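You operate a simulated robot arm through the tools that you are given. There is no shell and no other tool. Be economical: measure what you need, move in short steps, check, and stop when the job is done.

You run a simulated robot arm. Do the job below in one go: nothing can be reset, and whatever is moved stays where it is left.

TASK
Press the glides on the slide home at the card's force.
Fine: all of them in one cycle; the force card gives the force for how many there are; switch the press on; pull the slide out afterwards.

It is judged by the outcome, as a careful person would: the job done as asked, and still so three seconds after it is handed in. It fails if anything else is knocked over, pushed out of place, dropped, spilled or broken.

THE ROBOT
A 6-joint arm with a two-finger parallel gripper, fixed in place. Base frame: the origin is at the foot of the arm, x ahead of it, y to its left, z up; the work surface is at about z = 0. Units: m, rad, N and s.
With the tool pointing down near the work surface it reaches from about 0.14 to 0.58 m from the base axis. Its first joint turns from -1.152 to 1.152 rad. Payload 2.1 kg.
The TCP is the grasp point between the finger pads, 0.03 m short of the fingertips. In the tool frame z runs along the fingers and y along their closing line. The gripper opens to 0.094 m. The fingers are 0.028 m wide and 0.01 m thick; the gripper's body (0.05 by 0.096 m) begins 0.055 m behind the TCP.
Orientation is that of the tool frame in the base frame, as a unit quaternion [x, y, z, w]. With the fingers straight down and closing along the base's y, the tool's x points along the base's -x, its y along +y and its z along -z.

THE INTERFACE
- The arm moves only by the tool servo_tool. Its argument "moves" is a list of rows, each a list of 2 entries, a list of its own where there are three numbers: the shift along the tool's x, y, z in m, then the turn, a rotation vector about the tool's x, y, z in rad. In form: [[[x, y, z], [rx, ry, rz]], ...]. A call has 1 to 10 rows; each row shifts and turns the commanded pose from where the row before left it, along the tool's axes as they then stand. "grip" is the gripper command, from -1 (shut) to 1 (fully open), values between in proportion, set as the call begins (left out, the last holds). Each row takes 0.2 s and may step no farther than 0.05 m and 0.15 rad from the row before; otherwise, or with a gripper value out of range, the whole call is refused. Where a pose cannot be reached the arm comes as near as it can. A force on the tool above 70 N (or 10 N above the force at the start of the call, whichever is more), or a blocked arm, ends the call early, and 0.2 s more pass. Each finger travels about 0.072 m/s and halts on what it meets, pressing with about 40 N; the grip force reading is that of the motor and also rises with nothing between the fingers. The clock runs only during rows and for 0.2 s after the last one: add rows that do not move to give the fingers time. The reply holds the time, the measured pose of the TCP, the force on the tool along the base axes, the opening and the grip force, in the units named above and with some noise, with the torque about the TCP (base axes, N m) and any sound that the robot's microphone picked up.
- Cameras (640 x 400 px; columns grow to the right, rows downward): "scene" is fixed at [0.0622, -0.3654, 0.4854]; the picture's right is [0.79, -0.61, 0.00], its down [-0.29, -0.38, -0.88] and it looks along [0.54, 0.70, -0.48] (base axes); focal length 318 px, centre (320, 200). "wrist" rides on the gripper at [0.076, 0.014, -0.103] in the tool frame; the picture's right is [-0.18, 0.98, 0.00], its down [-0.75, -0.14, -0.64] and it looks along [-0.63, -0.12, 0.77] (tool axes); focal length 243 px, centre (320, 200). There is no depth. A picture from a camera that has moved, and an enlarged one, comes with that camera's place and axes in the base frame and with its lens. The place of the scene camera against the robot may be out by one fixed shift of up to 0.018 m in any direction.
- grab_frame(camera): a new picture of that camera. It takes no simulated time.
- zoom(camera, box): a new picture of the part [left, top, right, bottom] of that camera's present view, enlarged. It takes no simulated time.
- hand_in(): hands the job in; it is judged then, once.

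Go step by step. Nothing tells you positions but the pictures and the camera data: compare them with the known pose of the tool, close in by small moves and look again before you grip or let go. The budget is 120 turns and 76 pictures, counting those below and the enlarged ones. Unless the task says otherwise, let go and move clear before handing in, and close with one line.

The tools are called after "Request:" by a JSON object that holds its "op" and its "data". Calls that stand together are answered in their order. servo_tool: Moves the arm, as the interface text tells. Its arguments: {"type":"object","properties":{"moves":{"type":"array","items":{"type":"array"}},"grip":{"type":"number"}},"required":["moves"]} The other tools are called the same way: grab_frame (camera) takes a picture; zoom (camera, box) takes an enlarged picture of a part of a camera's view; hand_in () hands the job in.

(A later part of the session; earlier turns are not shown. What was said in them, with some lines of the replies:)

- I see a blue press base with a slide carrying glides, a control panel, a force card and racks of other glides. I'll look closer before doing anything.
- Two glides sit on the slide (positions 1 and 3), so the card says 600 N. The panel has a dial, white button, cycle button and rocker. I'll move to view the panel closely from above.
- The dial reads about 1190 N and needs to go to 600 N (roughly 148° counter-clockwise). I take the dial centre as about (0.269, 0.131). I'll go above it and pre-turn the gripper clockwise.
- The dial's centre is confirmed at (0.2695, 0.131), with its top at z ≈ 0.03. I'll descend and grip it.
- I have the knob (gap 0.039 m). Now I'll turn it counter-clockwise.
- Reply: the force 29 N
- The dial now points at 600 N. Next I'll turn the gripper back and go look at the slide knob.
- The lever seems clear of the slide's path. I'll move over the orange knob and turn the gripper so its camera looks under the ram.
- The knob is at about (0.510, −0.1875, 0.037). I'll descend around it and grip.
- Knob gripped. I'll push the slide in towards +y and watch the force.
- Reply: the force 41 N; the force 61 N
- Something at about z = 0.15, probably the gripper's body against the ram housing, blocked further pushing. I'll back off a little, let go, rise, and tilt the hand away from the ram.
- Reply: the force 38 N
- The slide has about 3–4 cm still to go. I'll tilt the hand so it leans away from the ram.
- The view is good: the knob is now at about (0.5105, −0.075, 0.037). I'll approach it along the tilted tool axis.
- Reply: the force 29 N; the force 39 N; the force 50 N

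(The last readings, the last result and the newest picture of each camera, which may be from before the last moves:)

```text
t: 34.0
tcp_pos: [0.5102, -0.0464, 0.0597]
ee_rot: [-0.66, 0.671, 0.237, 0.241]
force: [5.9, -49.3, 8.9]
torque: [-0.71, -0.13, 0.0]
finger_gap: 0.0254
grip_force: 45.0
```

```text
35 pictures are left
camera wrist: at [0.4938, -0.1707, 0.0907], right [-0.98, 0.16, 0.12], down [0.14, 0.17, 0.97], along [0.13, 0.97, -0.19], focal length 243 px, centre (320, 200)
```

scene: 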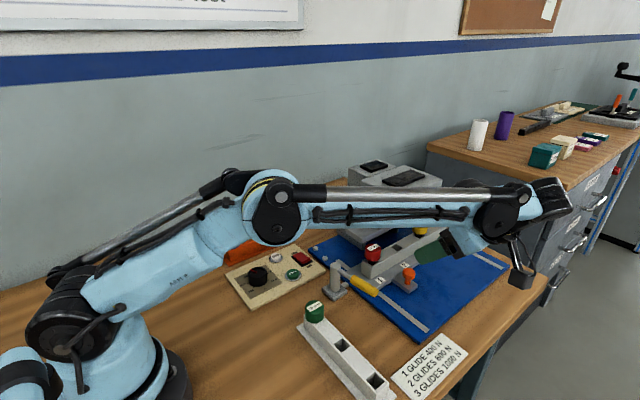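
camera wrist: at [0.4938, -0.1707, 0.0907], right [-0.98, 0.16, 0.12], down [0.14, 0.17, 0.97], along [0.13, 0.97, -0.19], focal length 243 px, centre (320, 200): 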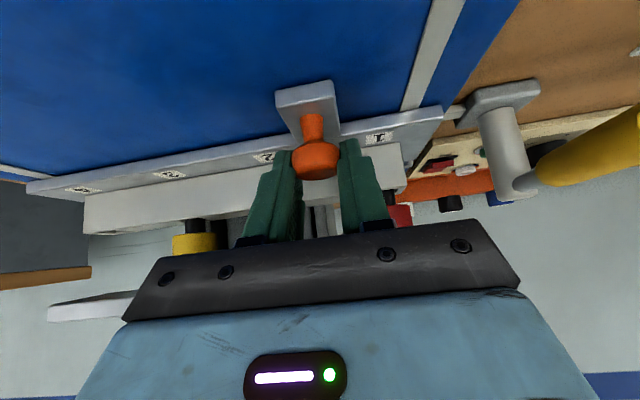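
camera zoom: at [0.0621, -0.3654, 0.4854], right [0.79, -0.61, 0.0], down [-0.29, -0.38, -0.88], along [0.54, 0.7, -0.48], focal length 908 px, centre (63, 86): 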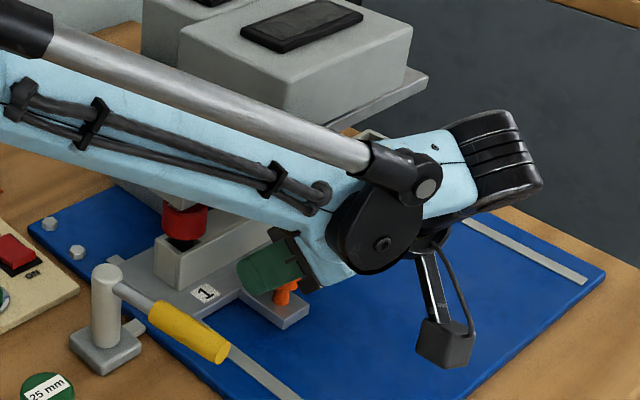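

Resistance appeared around TCP y = −0.05; the slide may be home. I'll let go, pull back along the tool axis and look.

Request:
{"op": "servo_tool", "data": {"moves": [[[0.002, 0, -0.002], [0, 0, 0]], [[0, 0, 0], [0, 0, 0]]]}}

Request:
{"op": "servo_tool", "data": {"moves": [[[0, 0, 0], [0, 0, 0]], [[0, 0, 0], [0, 0, 0]], [[0, 0, 0], [0, 0, 0]], [[0, 0, -0.03], [0, 0, 0]], [[0, 0, -0.04], [0, 0, 0]], [[0, 0, -0.04], [0, 0, 0]], [[0, 0, 0], [0, 0, 0]]], "grip": 0.2}}

Request:
{"op": "grab_frame", "data": {"camera": "wrist"}}

Request:
{"op": "grab_frame", "data": {"camera": "scene"}}

```text
t: 34.6
tcp_pos: [0.5106, -0.0461, 0.0615]
ee_rot: [-0.661, 0.669, 0.239, 0.241]
force: [1.8, -33.6, -1.2]
torque: [-0.79, -0.04, -0.08]
finger_gap: 0.0251
grip_force: 45.1
```

```text
t: 36.2
tcp_pos: [0.5079, -0.111, 0.1474]
ee_rot: [-0.663, 0.665, 0.242, 0.243]
force: [0.1, 0.1, 0.3]
torque: [-0.02, -0.02, 0.04]
finger_gap: 0.0562
grip_force: 0.1
```

```text
34 pictures are left
camera wrist: at [0.4931, -0.2378, 0.1761], right [-0.98, 0.14, 0.12], down [0.14, 0.16, 0.98], along [0.12, 0.98, -0.18], focal length 243 px, centre (320, 200)
```

wrist: 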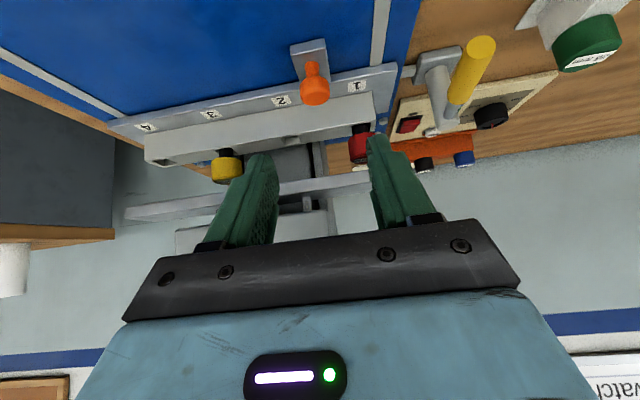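

```text
33 pictures are left
```

scene: 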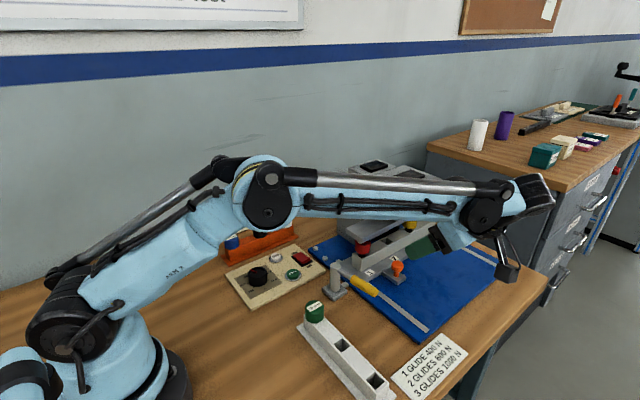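

Request:
{"op": "zoom", "data": {"camera": "scene", "box": [320, 190, 460, 310]}}

Request:
{"op": "zoom", "data": {"camera": "wrist", "box": [100, 30, 500, 230]}}

```text
3.33 times, centred on (390, 250) of scene
camera zoom: at [0.0622, -0.3654, 0.4854], right [0.79, -0.61, 0.0], down [-0.29, -0.38, -0.88], along [0.54, 0.7, -0.48], focal length 1059 px, centre (87, 33)
```

zoom: 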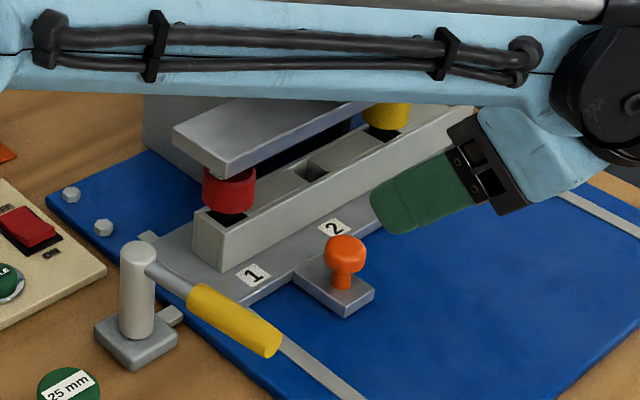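

```text
1.60 times, centred on (300, 130) of wrist
camera zoom: at [0.4931, -0.2378, 0.1761], right [-0.98, 0.14, 0.12], down [0.14, 0.16, 0.98], along [0.12, 0.98, -0.18], focal length 388 px, centre (352, 312)
```

zoom: 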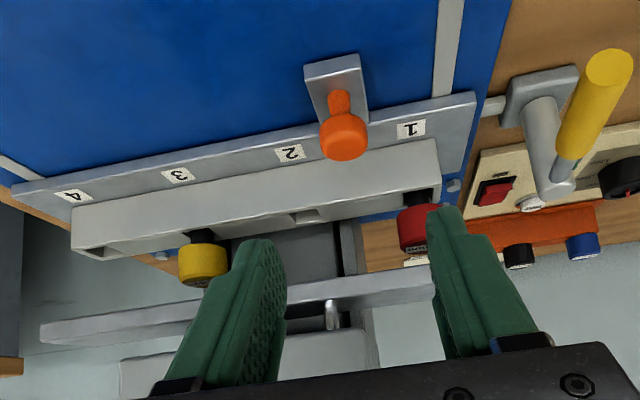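

The slide is in, with the glides under the platen. Next is the rocker. I'll retreat, straighten the hand and go to the panel.

Request:
{"op": "servo_tool", "data": {"moves": [[[0, 0, -0.04], [0, 0, 0]], [[0, 0, -0.04], [0, 0, 0]], [[0, 0, 0], [0, 0.14, 0]], [[0, 0, 0], [0, 0.14, 0]], [[0, 0, 0], [0, 0.14, 0]], [[0, 0, 0], [0, 0.14, 0]], [[0, 0, 0], [0, 0.14, 0]], [[0, 0, 0], [0, 0, 0]]], "grip": -1}}

Request:
{"op": "servo_tool", "data": {"moves": [[[0, 0.03, -0.02], [0, 0, 0.148]], [[0, 0, -0.02], [0, 0, 0.148]], [[0, 0, 0], [0, 0, 0.148]], [[0, 0, 0], [0, 0, 0.148]], [[0, 0, 0], [0, 0, 0.148]], [[0, 0, 0], [0, 0, 0.148]], [[0, 0, 0], [0, 0, 0.148]], [[0, 0, 0], [0, 0, 0.148]], [[0, 0, 0], [0, 0, 0.148]], [[0, 0, 0], [0, 0, 0.148]]]}}

Request:
{"op": "servo_tool", "data": {"moves": [[[0, 0, 0], [0, 0, 0.09]], [[0, 0, 0], [0, 0, 0]]]}}

```text
t: 38.0
tcp_pos: [0.5157, -0.1592, 0.2041]
ee_rot: [-0.706, 0.709, 0.001, 0.0]
force: [0.3, -0.9, -0.1]
torque: [0.01, 0.04, 0.01]
finger_gap: 0.0003
grip_force: 33.3
out of reach, approached as far as the arm can: row 2, 7
```

```text
t: 40.2
tcp_pos: [0.49, -0.1602, 0.2496]
ee_rot: [-0.042, 0.999, -0.001, 0.0]
force: [-0.7, -0.2, 0.4]
torque: [-0.03, -0.01, -0.01]
finger_gap: 0.0
grip_force: 32.9
out of reach, approached as far as the arm can: row 1
```

```text
t: 40.8
tcp_pos: [0.4886, -0.1613, 0.2473]
ee_rot: [0.002, 1.0, 0.0, 0.001]
force: [-1.1, -0.3, 0.8]
torque: [0.0, 0.0, -0.04]
finger_gap: 0.0
grip_force: 33.2
```

Request:
{"op": "servo_tool", "data": {"moves": [[[0.0269, 0.0373, 0.006], [0, 0, 0]], [[0.0269, 0.0373, 0.006], [0, 0, 0]], [[0.0269, 0.0373, 0.006], [0, 0, 0]], [[0.0269, 0.0373, 0.006], [0, 0, 0]], [[0.0269, 0.0373, 0.006], [0, 0, 0]], [[0.0269, 0.0373, 0.006], [0, 0, 0]], [[0.0269, 0.0373, 0.006], [0, 0, 0]], [[0, 0, 0], [0, 0, 0]]]}}

Request:
{"op": "grab_frame", "data": {"camera": "wrist"}}

Request:
{"op": "zoom", "data": {"camera": "scene", "box": [310, 170, 510, 320]}}

```text
t: 42.6
tcp_pos: [0.4541, 0.0979, 0.2625]
ee_rot: [0.002, 1.0, 0.0, -0.001]
force: [-0.2, 0.2, 0.7]
torque: [0.02, 0.01, -0.01]
finger_gap: 0.0
grip_force: 33.0
out of reach, approached as far as the arm can: row 1, 2, 3, 4, 5, 6, 7
```

```text
30 pictures are left
camera wrist: at [0.3793, 0.1129, 0.3648], right [0.19, 0.98, 0.0], down [0.75, -0.14, 0.64], along [0.63, -0.12, -0.77], focal length 243 px, centre (320, 200)
```

wrist: 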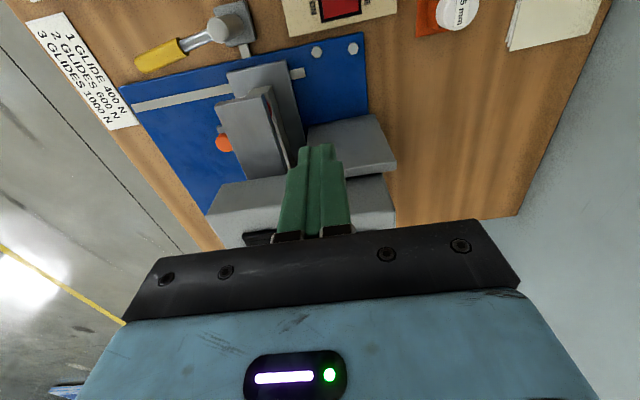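

```text
2.67 times, centred on (410, 245) of scene
camera zoom: at [0.0622, -0.3654, 0.4854], right [0.79, -0.61, 0.0], down [-0.29, -0.38, -0.88], along [0.54, 0.7, -0.48], focal length 847 px, centre (80, 80)
```

zoom: 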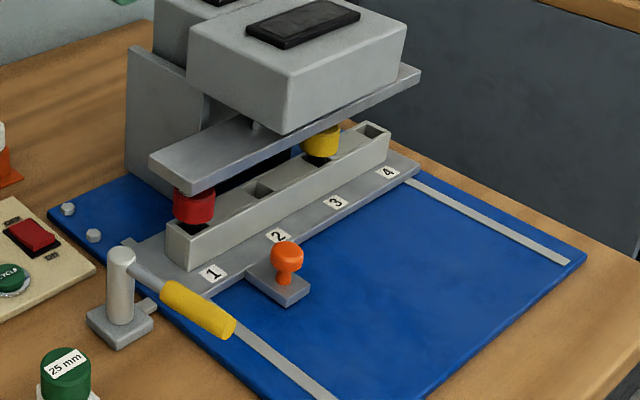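

Request:
{"op": "zoom", "data": {"camera": "wrist", "box": [190, 30, 410, 170]}}

Request:
{"op": "servo_tool", "data": {"moves": [[[0.03, 0, 0], [0, 0, 0]], [[0, 0, 0], [0, 0, 0]]]}}

Request:
{"op": "grab_frame", "data": {"camera": "scene"}}

```text
2.86 times, centred on (300, 100) of wrist
camera zoom: at [0.3793, 0.1129, 0.3648], right [0.19, 0.98, 0.0], down [0.75, -0.14, 0.64], along [0.63, -0.12, -0.77], focal length 693 px, centre (377, 486)
```

zoom: 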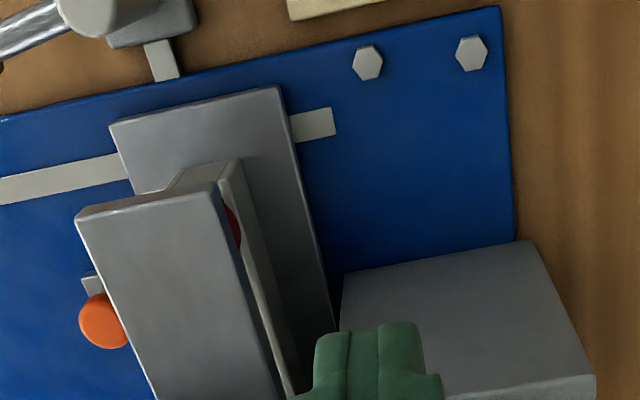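

```text
t: 43.2
tcp_pos: [0.4537, 0.1056, 0.2622]
ee_rot: [0.002, 1.0, 0.0, 0.0]
force: [-0.1, 0.5, -0.1]
torque: [-0.02, 0.03, 0.03]
finger_gap: 0.0
grip_force: 33.6
out of reach, approached as far as the arm can: row 1
```

```text
27 pictures are left
```

scene: 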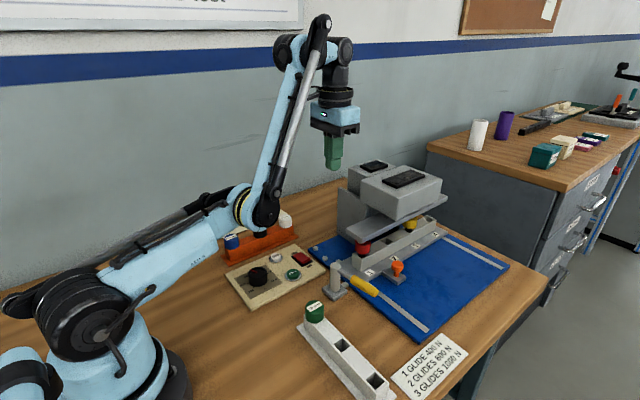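

The arm has come out of full stretch with its elbow bent the wrong way, and so cannot draw back. I'll stretch it upward, clear of everything, to bring the elbow back over.

Request:
{"op": "servo_tool", "data": {"moves": [[[0, 0, -0.05], [0, 0, 0]], [[0, 0, -0.05], [0, 0, 0]], [[0, 0, -0.05], [0, 0, 0]], [[0, 0, -0.05], [0, 0, 0]], [[0, 0, 0], [0, 0, 0]]]}}

Request:
{"op": "servo_tool", "data": {"moves": [[[0.03, 0, 0], [0, 0, 0]], [[0.03, 0, 0], [0, 0, 0]], [[0, 0, 0], [0, 0, 0]]]}}

Request:
{"op": "grab_frame", "data": {"camera": "scene"}}

```text
t: 44.4
tcp_pos: [0.4199, 0.0969, 0.3894]
ee_rot: [0.002, 1.0, 0.001, 0.001]
force: [-0.9, 1.5, 0.1]
torque: [-0.04, -0.01, -0.03]
finger_gap: 0.0001
grip_force: 33.1
out of reach, approached as far as the arm can: row 2, 3, 4
```

```text
t: 45.2
tcp_pos: [0.3586, 0.0978, 0.3883]
ee_rot: [0.001, 1.0, 0.0, 0.0]
force: [0.2, 0.0, 0.6]
torque: [-0.02, 0.01, 0.04]
finger_gap: 0.0
grip_force: 33.6
```

```text
26 pictures are left
```

scene: 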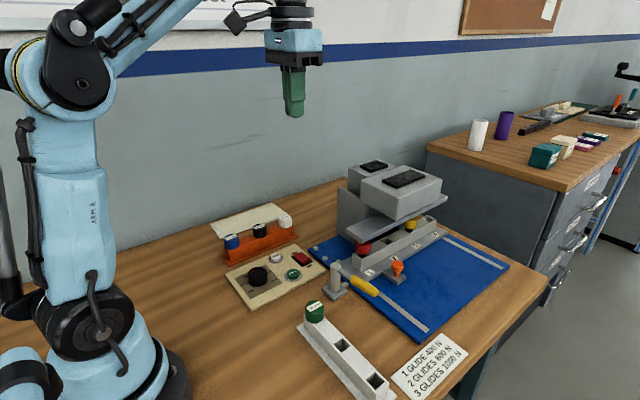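

The elbow is back up, and geometry confirms the slide is centred under the platen. Now I'll go down over the ON side of the rocker.

Request:
{"op": "servo_tool", "data": {"moves": [[[-0.0065, 0.005, 0.045], [0, 0, 0]], [[-0.0065, 0.005, 0.045], [0, 0, 0]], [[-0.0065, 0.005, 0.045], [0, 0, 0]], [[-0.0065, 0.004, 0.045], [0, 0, 0]], [[0, 0, 0.045], [0, 0, 0]], [[0, 0, 0.04], [0, 0, 0]], [[0, 0, 0], [0, 0, 0]]]}}

Request:
{"op": "zoom", "data": {"camera": "scene", "box": [220, 200, 380, 310]}}

Request:
{"op": "grab_frame", "data": {"camera": "wrist"}}

```text
t: 46.8
tcp_pos: [0.3851, 0.1174, 0.1236]
ee_rot: [0.002, 1.0, 0.001, 0.0]
force: [-0.4, 0.6, -0.1]
torque: [0.0, 0.03, 0.0]
finger_gap: 0.0
grip_force: 33.3
```

```text
3.64 times, centred on (300, 255) of scene
camera zoom: at [0.0622, -0.3654, 0.4854], right [0.79, -0.61, 0.0], down [-0.29, -0.38, -0.88], along [0.54, 0.7, -0.48], focal length 1155 px, centre (393, 0)
```

zoom: 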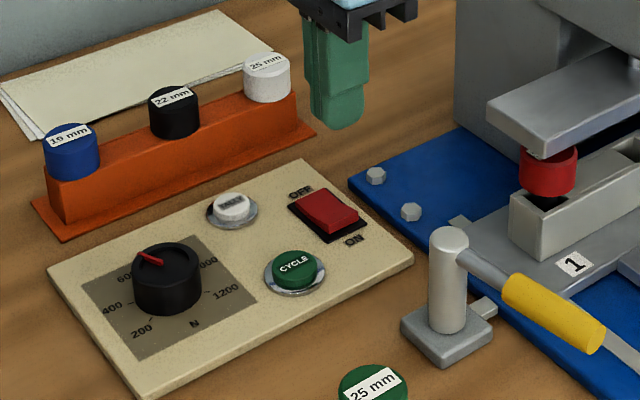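

```text
24 pictures are left
camera wrist: at [0.3096, 0.1309, 0.2255], right [0.19, 0.98, 0.0], down [0.75, -0.14, 0.64], along [0.63, -0.12, -0.77], focal length 243 px, centre (320, 200)
```

wrist: 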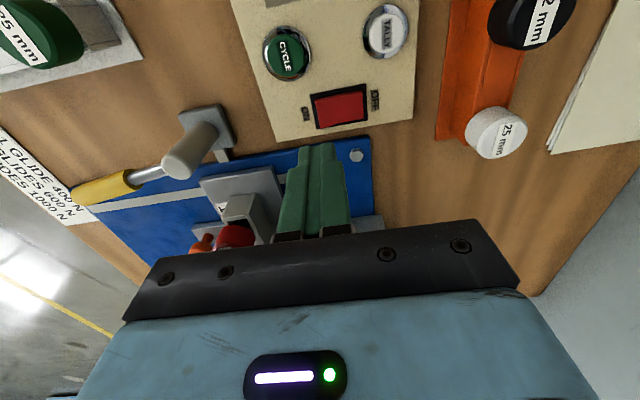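

Request:
{"op": "servo_tool", "data": {"moves": [[[0, 0.001, 0.035], [0, 0, 0]], [[0, 0.001, 0.03], [0, 0, 0]], [[0, 0, 0.005], [0, 0, 0]], [[0, 0, 0.003], [0, 0, 0]], [[0, 0, 0.003], [0, 0, 0]], [[0, 0, 0], [0, 0, 0]]]}}

```text
t: 48.2
tcp_pos: [0.3852, 0.1192, 0.0478]
ee_rot: [0.002, 1.0, 0.001, 0.001]
force: [-0.6, -1.5, 0.7]
torque: [-0.03, 0.02, 0.01]
finger_gap: 0.0
grip_force: 32.9
```

Request:
{"op": "servo_tool", "data": {"moves": [[[0, 0, 0.002], [0, 0, 0]], [[0, 0, 0.002], [0, 0, 0]], [[0, 0, 0], [0, 0, 0]]]}}

Request:
{"op": "zoom", "data": {"camera": "scene", "box": [260, 220, 360, 290]}}

```text
t: 49.0
tcp_pos: [0.3863, 0.1188, 0.0456]
ee_rot: [0.002, 1.0, -0.001, 0.0]
force: [-3.0, -4.7, 59.2]
torque: [0.42, 0.09, -0.01]
finger_gap: 0.0002
grip_force: 32.4
```

```text
5.71 times, centred on (310, 255) of scene
camera zoom: at [0.0619, -0.3655, 0.4854], right [0.79, -0.61, 0.0], down [-0.29, -0.38, -0.88], along [0.54, 0.7, -0.47], focal length 1816 px, centre (377, -114)
```

zoom: 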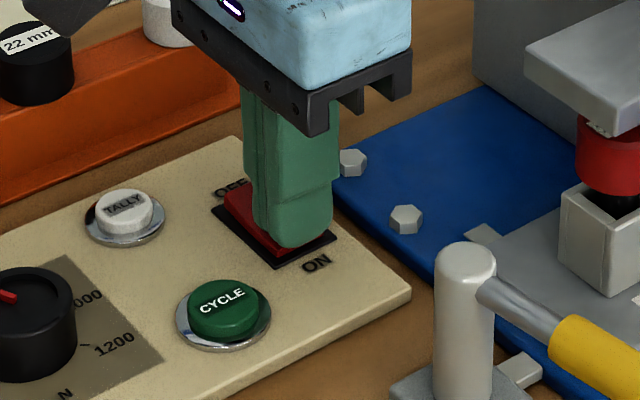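

Request:
{"op": "servo_tool", "data": {"moves": [[[0, 0, -0.03], [0, 0, 0]], [[0, 0, -0.03], [0, 0, 0]], [[0, 0, 0], [0, 0, 0]]]}}

Request:
{"op": "zoom", "data": {"camera": "scene", "box": [260, 220, 360, 290]}}

Request:
{"op": "zoom", "data": {"camera": "wrist", "box": [200, 0, 440, 150]}}

```text
t: 49.8
tcp_pos: [0.3875, 0.1187, 0.1044]
ee_rot: [0.001, 1.0, 0.0, 0.001]
force: [-0.2, -0.2, -0.4]
torque: [0.0, 0.01, 0.04]
finger_gap: 0.0003
grip_force: 33.3
```

```text
5.71 times, centred on (310, 255) of scene
camera zoom: at [0.0622, -0.3654, 0.4854], right [0.79, -0.61, 0.0], down [-0.29, -0.38, -0.88], along [0.54, 0.7, -0.48], focal length 1816 px, centre (377, -114)
```

zoom: 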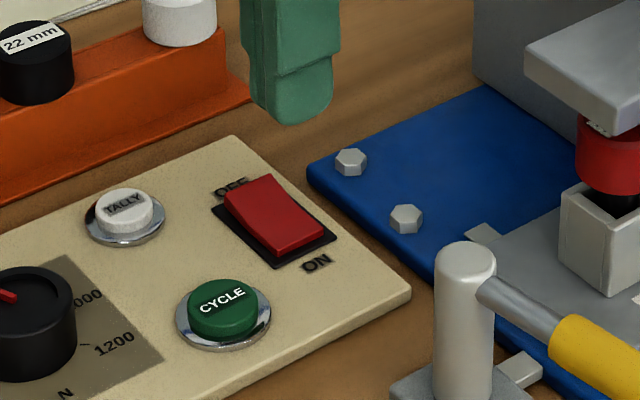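

```text
2.67 times, centred on (320, 75) of wrist
camera zoom: at [0.3109, 0.1325, 0.2074], right [0.19, 0.98, 0.0], down [0.75, -0.14, 0.64], along [0.63, -0.12, -0.77], focal length 647 px, centre (320, 533)
```

zoom: 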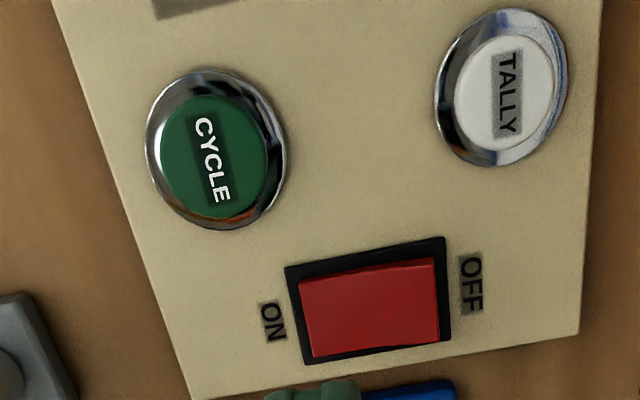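

The rocker is ON. Now I'll press CYCLE at about (0.337, 0.099).

Request:
{"op": "servo_tool", "data": {"moves": [[[0.025, -0.01, 0], [0, 0, 0]], [[0.0255, -0.0095, 0], [0, 0, 0]], [[0, 0, 0.03], [0, 0, 0]], [[0, 0, 0.012], [0, 0, 0]], [[0, 0, 0], [0, 0, 0]]]}}

Request:
{"op": "zoom", "data": {"camera": "scene", "box": [250, 210, 350, 290]}}

```text
t: 51.0
tcp_pos: [0.3346, 0.1003, 0.0609]
ee_rot: [0.001, 1.0, 0.001, 0.001]
force: [-0.6, 0.0, 0.7]
torque: [0.01, 0.03, 0.01]
finger_gap: 0.0
grip_force: 33.3
```

```text
5.00 times, centred on (300, 250) of scene
camera zoom: at [0.0622, -0.3654, 0.4854], right [0.79, -0.61, 0.0], down [-0.29, -0.38, -0.88], along [0.54, 0.7, -0.48], focal length 1589 px, centre (420, -50)
```

zoom: 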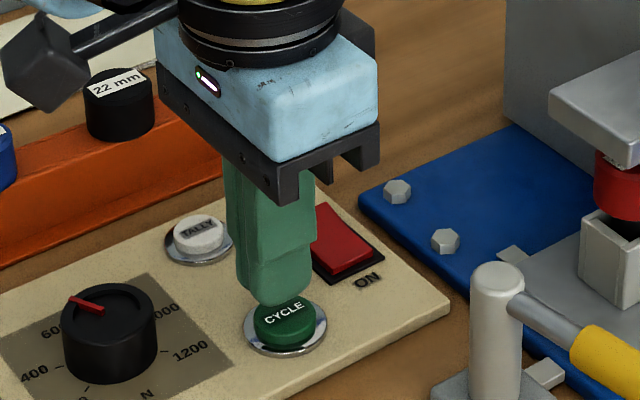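

Request:
{"op": "servo_tool", "data": {"moves": [[[-0.002, 0, 0.006], [0, 0, 0]], [[0, 0, 0.003], [0, 0, 0]], [[0, 0, 0.003], [0, 0, 0]], [[0, 0, 0.002], [0, 0, 0]], [[0, 0, 0], [0, 0, 0]]]}}

```text
t: 52.2
tcp_pos: [0.3383, 0.0998, 0.0488]
ee_rot: [0.002, 1.0, 0.001, 0.001]
force: [-0.4, -1.0, -0.1]
torque: [-0.02, 0.03, 0.01]
finger_gap: 0.0003
grip_force: 33.4
```

Request:
{"op": "servo_tool", "data": {"moves": [[[0, 0, 0.002], [0, 0, 0]], [[0, 0, 0.001], [0, 0, 0]], [[0, 0, 0], [0, 0, 0]]]}}

Request:
{"op": "zoom", "data": {"camera": "scene", "box": [250, 180, 470, 300]}}

```text
t: 53.0
tcp_pos: [0.3375, 0.1, 0.0451]
ee_rot: [0.002, 1.0, 0.001, 0.001]
force: [-0.4, 0.7, 1.6]
torque: [0.01, 0.0, -0.02]
finger_gap: 0.0001
grip_force: 32.5
heard: click
```

```text
2.91 times, centred on (360, 240) of scene
camera zoom: at [0.0622, -0.3654, 0.4854], right [0.79, -0.61, 0.0], down [-0.29, -0.38, -0.88], along [0.54, 0.7, -0.48], focal length 924 px, centre (204, 84)
```

zoom: 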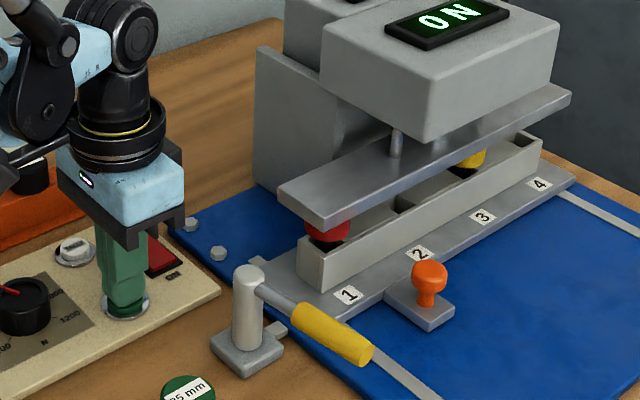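

A click: the display reads ON and the platen is coming down. I'll release and watch the cycle.

Request:
{"op": "servo_tool", "data": {"moves": [[[0, 0, -0.03], [0, 0, 0]], [[0, 0, -0.04], [0, 0, 0]], [[0, 0, 0], [0, 0, 0]], [[0, 0, 0], [0, 0, 0]], [[0, 0, 0], [0, 0, 0]]]}}

Request:
{"op": "zoom", "data": {"camera": "scene", "box": [320, 150, 500, 300]}}

Request:
{"op": "servo_tool", "data": {"moves": [[[0, 0, 0], [0, 0, 0]], [[0, 0, 0], [0, 0, 0]], [[0, 0, 0], [0, 0, 0]], [[0, 0, 0], [0, 0, 0]], [[0, 0, 0], [0, 0, 0]], [[0, 0, 0], [0, 0, 0]], [[0, 0, 0], [0, 0, 0]], [[0, 0, 0], [0, 0, 0]]]}}

Request:
{"op": "zoom", "data": {"camera": "scene", "box": [320, 150, 500, 300]}}

```text
t: 54.2
tcp_pos: [0.3376, 0.1004, 0.1151]
ee_rot: [0.001, 1.0, 0.001, 0.001]
force: [-0.2, 0.1, 0.6]
torque: [0.01, 0.02, -0.01]
finger_gap: 0.0001
grip_force: 32.5
```

```text
2.67 times, centred on (410, 225) of scene
camera zoom: at [0.0622, -0.3654, 0.4854], right [0.79, -0.61, 0.0], down [-0.29, -0.38, -0.88], along [0.54, 0.7, -0.48], focal length 847 px, centre (80, 133)
```

zoom: 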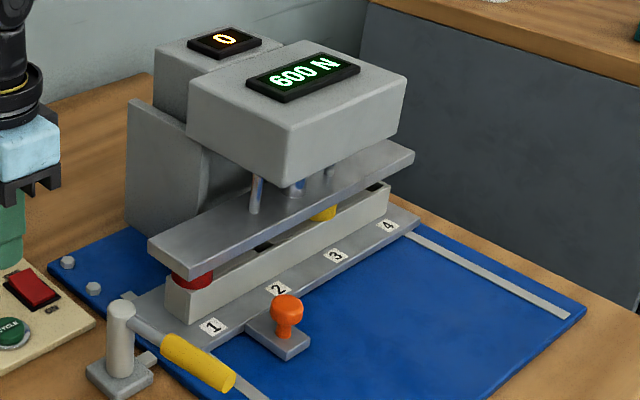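

```text
t: 56.0
tcp_pos: [0.3384, 0.0987, 0.1142]
ee_rot: [0.002, 1.0, 0.001, 0.001]
force: [0.0, 0.1, 0.3]
torque: [0.02, 0.01, 0.03]
finger_gap: 0.0
grip_force: 33.2
```

```text
2.67 times, centred on (410, 225) of scene
camera zoom: at [0.0622, -0.3654, 0.4854], right [0.79, -0.61, 0.0], down [-0.29, -0.38, -0.88], along [0.54, 0.7, -0.48], focal length 847 px, centre (80, 133)
```

zoom: 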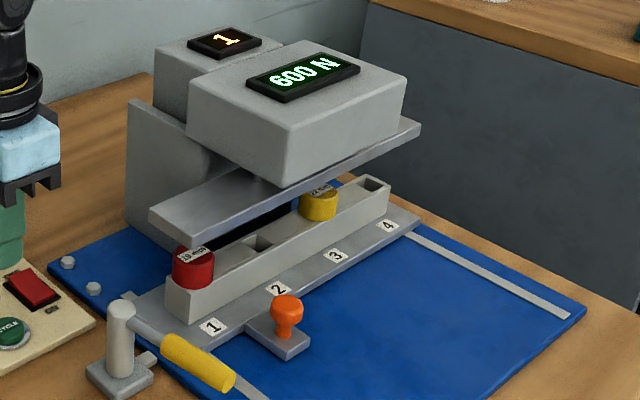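

One cycle was done at 600 N, the counter reads 1 and both glides are seated. Now I'll go back to the knob to pull the slide out, keeping within reach this time.

Request:
{"op": "servo_tool", "data": {"moves": [[[0, 0, -0.04], [0, 0, 0]], [[0, 0, -0.04], [0, 0, 0]], [[0, 0, -0.04], [0, 0, 0]], [[-0.0187, -0.038, 0], [0, 0, 0]], [[-0.0187, -0.038, 0], [0, 0, 0]], [[-0.0187, -0.038, 0], [0, 0, 0]], [[-0.0187, -0.038, 0], [0, 0, 0]], [[-0.0187, -0.038, 0], [0, 0, 0]], [[-0.0187, -0.038, 0], [0, 0, 0]], [[0, 0, 0], [0, 0, 0]]]}}

Request:
{"op": "servo_tool", "data": {"moves": [[[0, 0, 0], [0, 0, -0.147]], [[0, 0, 0], [0, 0, -0.147]], [[0, 0, 0], [0, 0, -0.147]], [[0, 0, 0], [0, 0, -0.147]], [[0, 0, 0], [0, 0, -0.147]], [[0, 0, 0], [0, 0, -0.147]], [[0, 0, 0], [0, 0, -0.147]], [[0, 0, 0], [0, 0, -0.147]], [[0, 0, 0], [0, 0, -0.147]], [[0, 0, 0], [0, 0, -0.147]]], "grip": 0.2}}

Request:
{"op": "servo_tool", "data": {"moves": [[[0, 0, 0], [0, 0, -0.1]], [[0, -0.03, 0.02], [0, 0, 0]], [[0, -0.03, 0.025], [0, 0, 0]], [[0, 0, 0.03], [0, 0, 0]], [[0, 0, 0], [0, 0, 0]]]}}

```text
t: 58.2
tcp_pos: [0.4502, -0.1289, 0.2352]
ee_rot: [0.002, 1.0, 0.001, 0.001]
force: [-0.2, -1.4, 0.7]
torque: [0.01, -0.01, 0.01]
finger_gap: 0.0002
grip_force: 33.3
```

```text
t: 60.4
tcp_pos: [0.4499, -0.1294, 0.2356]
ee_rot: [-0.67, 0.742, 0.0, 0.001]
force: [0.4, -0.6, -0.3]
torque: [0.01, -0.02, 0.04]
finger_gap: 0.0563
grip_force: 0.1
```

```text
t: 61.6
tcp_pos: [0.5094, -0.1291, 0.1582]
ee_rot: [-0.705, 0.709, 0.0, 0.001]
force: [0.5, 0.0, -0.1]
torque: [0.02, -0.01, -0.02]
finger_gap: 0.0565
grip_force: 0.1
```

Request:
{"op": "servo_tool", "data": {"moves": [[[0, 0, 0], [0, -0.15, 0]], [[0, 0, 0], [0, -0.15, 0]], [[0, 0, 0], [0, -0.15, 0]], [[0.03, 0, 0.02], [0, 0, 0]], [[0.02, 0, 0.03], [0, 0, 0]], [[0, 0, 0], [0, 0, 0]]]}}

Request:
{"op": "grab_frame", "data": {"camera": "wrist"}}

Request:
{"op": "grab_frame", "data": {"camera": "scene"}}

```text
t: 63.0
tcp_pos: [0.5072, -0.1529, 0.0924]
ee_rot: [-0.688, 0.691, 0.157, 0.159]
force: [0.3, 0.1, -0.6]
torque: [0.03, 0.01, -0.01]
finger_gap: 0.0565
grip_force: 0.1
```

```text
16 pictures are left
camera wrist: at [0.4934, -0.2673, 0.1514], right [-0.98, 0.17, 0.08], down [0.14, 0.4, 0.91], along [0.12, 0.9, -0.41], focal length 243 px, centre (320, 200)
```

wrist: 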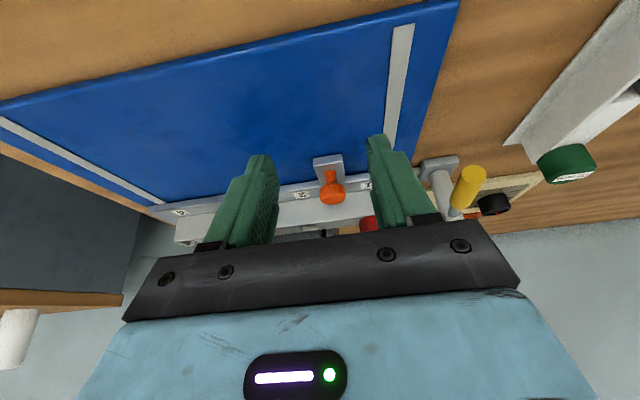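

```text
15 pictures are left
```

scene: 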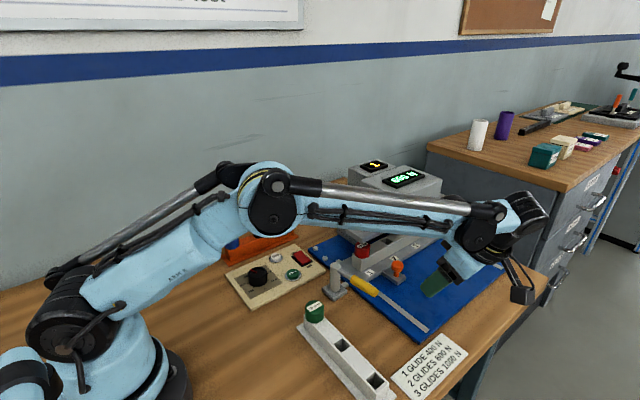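

Request:
{"op": "servo_tool", "data": {"moves": [[[-0.017, -0.001, 0.017], [0, 0, 0]], [[-0.017, -0.001, 0.017], [0, 0, 0]], [[-0.017, 0, 0.017], [0, 0, 0]], [[0, 0, 0], [0, 0, 0]]]}}

Request:
{"op": "grab_frame", "data": {"camera": "wrist"}}

```text
t: 64.0
tcp_pos: [0.5103, -0.0852, 0.0694]
ee_rot: [-0.688, 0.691, 0.157, 0.159]
force: [0.2, 0.1, 0.2]
torque: [-0.02, -0.01, 0.02]
finger_gap: 0.0563
grip_force: 0.1
```

```text
14 pictures are left
camera wrist: at [0.4955, -0.1989, 0.1281], right [-0.98, 0.17, 0.08], down [0.14, 0.4, 0.91], along [0.12, 0.9, -0.42], focal length 243 px, centre (320, 200)
```

wrist: 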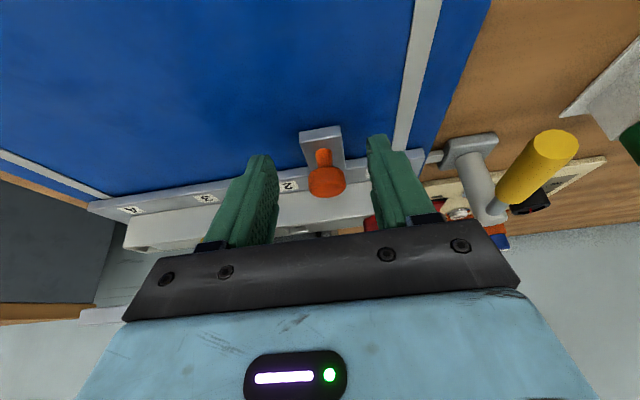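

Request:
{"op": "servo_tool", "data": {"moves": [[[-0.0095, 0, 0.0082], [0, 0, 0]], [[-0.0095, 0.001, 0.0082], [0, 0, 0]], [[0, 0, 0], [0, 0, 0]]]}}

Request:
{"op": "servo_tool", "data": {"moves": [[[0, 0, 0], [0, 0, 0]], [[0, 0, 0], [0, 0, 0]], [[0, 0, 0], [0, 0, 0]]], "grip": -1}}

Request:
{"op": "grab_frame", "data": {"camera": "wrist"}}

```text
t: 64.8
tcp_pos: [0.5099, -0.0598, 0.0643]
ee_rot: [-0.688, 0.691, 0.158, 0.159]
force: [0.0, 0.4, -0.9]
torque: [0.03, 0.0, 0.0]
finger_gap: 0.0566
grip_force: 0.0
```

```text
t: 65.6
tcp_pos: [0.5094, -0.0603, 0.0635]
ee_rot: [-0.688, 0.691, 0.156, 0.159]
force: [3.7, 1.0, -1.1]
torque: [-0.03, -0.06, -0.07]
finger_gap: 0.0252
grip_force: 45.3
```

```text
13 pictures are left
camera wrist: at [0.495, -0.1747, 0.1226], right [-0.98, 0.17, 0.08], down [0.14, 0.4, 0.91], along [0.12, 0.9, -0.41], focal length 243 px, centre (320, 200)
```

wrist: 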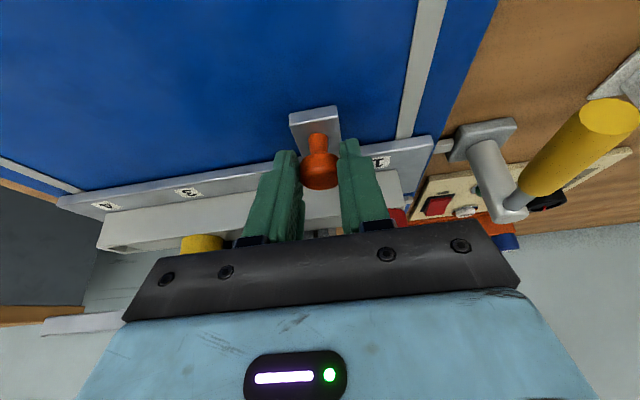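

Gripped. Pulling the slide out in steps.

Request:
{"op": "servo_tool", "data": {"moves": [[[0.0108, 0, -0.0052], [0, 0, 0]], [[0.0108, 0, -0.0052], [0, 0, 0]], [[0.0108, 0, -0.0052], [0, 0, 0]], [[0.0108, 0, -0.0052], [0, 0, 0]], [[0, 0, 0], [0, 0, 0]]]}}

```text
t: 66.8
tcp_pos: [0.51, -0.1081, 0.0628]
ee_rot: [-0.687, 0.691, 0.157, 0.161]
force: [13.3, 1.3, 6.9]
torque: [0.03, -0.27, -0.16]
finger_gap: 0.0252
grip_force: 45.6
```

Request:
{"op": "servo_tool", "data": {"moves": [[[0.0108, 0, -0.0052], [0, 0, 0]], [[0.0108, 0, -0.0052], [0, 0, 0]], [[0.0108, 0, -0.0052], [0, 0, 0]], [[0.0108, 0, -0.0052], [0, 0, 0]], [[0, 0, 0], [0, 0, 0]]]}}

Request:
{"op": "grab_frame", "data": {"camera": "scene"}}

```text
t: 68.0
tcp_pos: [0.5097, -0.1571, 0.0629]
ee_rot: [-0.687, 0.691, 0.157, 0.159]
force: [12.1, -0.4, 8.6]
torque: [-0.04, -0.25, -0.08]
finger_gap: 0.0251
grip_force: 45.1
```

```text
12 pictures are left
```

scene: 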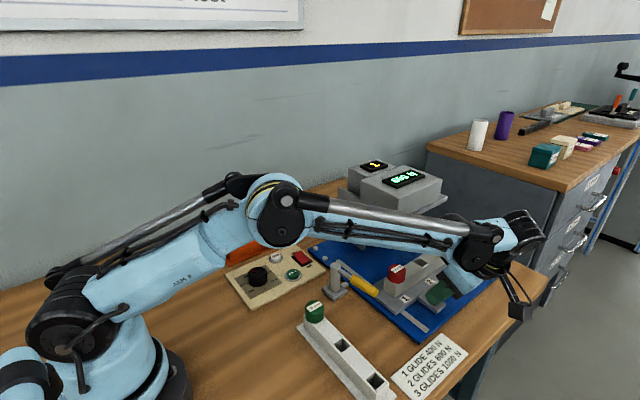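

Request:
{"op": "servo_tool", "data": {"moves": [[[0.0081, 0, -0.0039], [0, 0, 0]], [[0.0081, 0, -0.0039], [0, 0, 0]], [[0.0081, 0, -0.0039], [0, 0, 0]], [[0.0054, 0, -0.0026], [0, 0, 0]], [[0, 0, 0], [0, 0, 0]]]}}

Request:
{"op": "grab_frame", "data": {"camera": "scene"}}

```text
t: 69.2
tcp_pos: [0.5095, -0.1892, 0.0639]
ee_rot: [-0.687, 0.691, 0.157, 0.16]
force: [14.7, -0.1, 8.2]
torque: [0.47, -0.28, -0.14]
finger_gap: 0.0252
grip_force: 45.2
```

```text
11 pictures are left
```

scene: 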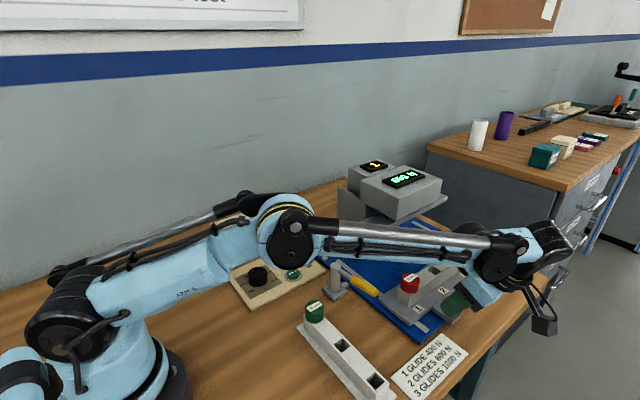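

Request:
{"op": "servo_tool", "data": {"moves": [[[0.0036, 0, -0.0017], [0, 0, 0]], [[0.0036, 0, -0.0017], [0, 0, 0]], [[0, 0, 0], [0, 0, 0]]]}}

```text
t: 70.0
tcp_pos: [0.5094, -0.1973, 0.0631]
ee_rot: [-0.687, 0.691, 0.156, 0.161]
force: [20.4, -2.3, 23.4]
torque: [-0.03, -0.41, -0.24]
finger_gap: 0.0253
grip_force: 45.2
```

The slide is back at its starting place. I'll release, rise straight up and straighten the hand.

Request:
{"op": "servo_tool", "data": {"moves": [[[0, 0, 0], [0, 0, 0]], [[0, 0, 0], [0, 0, 0]], [[0, 0, 0], [0, 0, 0]], [[-0.0087, 0, -0.018], [0, 0, 0]], [[-0.0174, 0, -0.036], [0, 0, 0]], [[-0.0174, 0, -0.036], [0, 0, 0]], [[0, 0, 0], [0, 0, 0]]], "grip": 0.2}}

Request:
{"op": "grab_frame", "data": {"camera": "scene"}}

```text
t: 71.6
tcp_pos: [0.5095, -0.1988, 0.1627]
ee_rot: [-0.688, 0.691, 0.158, 0.159]
force: [-0.2, 0.6, 0.6]
torque: [-0.02, 0.0, -0.01]
finger_gap: 0.0564
grip_force: 0.0
```

```text
10 pictures are left
```

scene: 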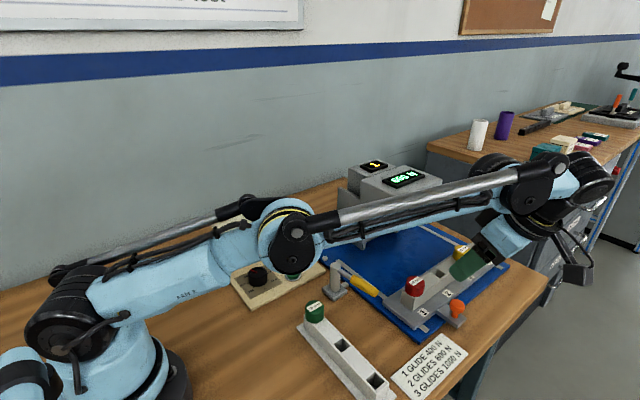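

Request:
{"op": "servo_tool", "data": {"moves": [[[0, 0.04, 0], [0, 0, 0]], [[0, 0.04, 0], [0, 0, 0]], [[0, 0, 0], [0, 0.15, 0]], [[0, 0, 0], [0, 0.15, 0]], [[0, 0, 0], [0, 0.15, 0]], [[0, 0.02, -0.04], [0, 0, 0]], [[0, 0, -0.04], [0, 0, 0]], [[0, 0, 0], [0, 0, 0]]]}}

Request:
{"op": "grab_frame", "data": {"camera": "scene"}}

Request:
{"op": "zoom", "data": {"camera": "scene", "box": [310, 150, 540, 350]}}

```text
t: 73.4
tcp_pos: [0.4078, -0.1968, 0.2436]
ee_rot: [-0.706, 0.709, -0.001, 0.0]
force: [0.1, -0.1, -0.1]
torque: [0.02, 0.01, 0.0]
finger_gap: 0.0564
grip_force: 0.0
```

```text
9 pictures are left
```

scene: 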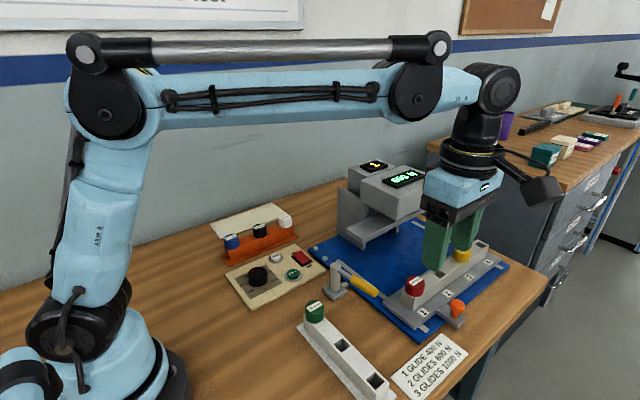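

```text
2.00 times, centred on (425, 250) of scene
camera zoom: at [0.0622, -0.3654, 0.4854], right [0.79, -0.61, 0.0], down [-0.29, -0.38, -0.88], along [0.54, 0.7, -0.48], focal length 636 px, centre (110, 100)
```

zoom: 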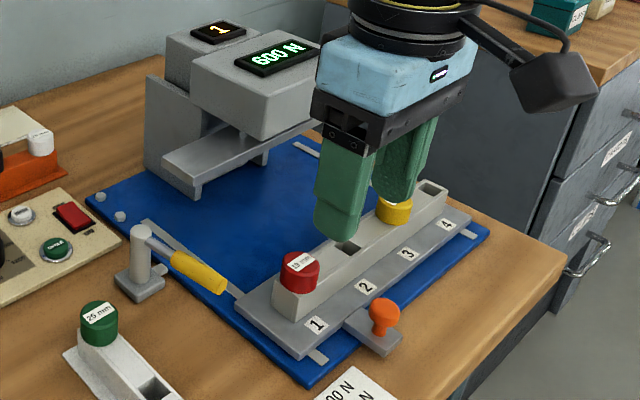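

Request:
{"op": "zoom", "data": {"camera": "scene", "box": [385, 230, 495, 310]}}

```text
5.00 times, centred on (440, 270) of scene
camera zoom: at [0.0622, -0.3654, 0.4854], right [0.79, -0.61, 0.0], down [-0.29, -0.38, -0.88], along [0.54, 0.7, -0.48], focal length 1589 px, centre (-280, -150)
```

zoom: 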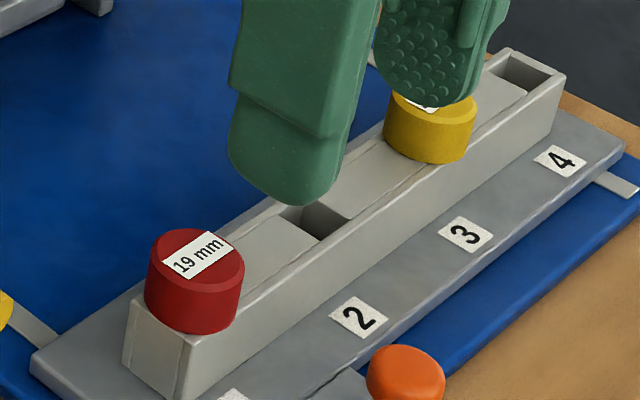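

Both glides are fully seated, the slide is back out, the press is on and the arm is clear, so I'm handing in.

Request:
{"op": "hand_in", "data": {}}

```text
The job is handed in.
```

I pressed both glides home in one cycle at 600 N, the card's force for two. The press is on, the slide is pulled back out and the arm is clear.
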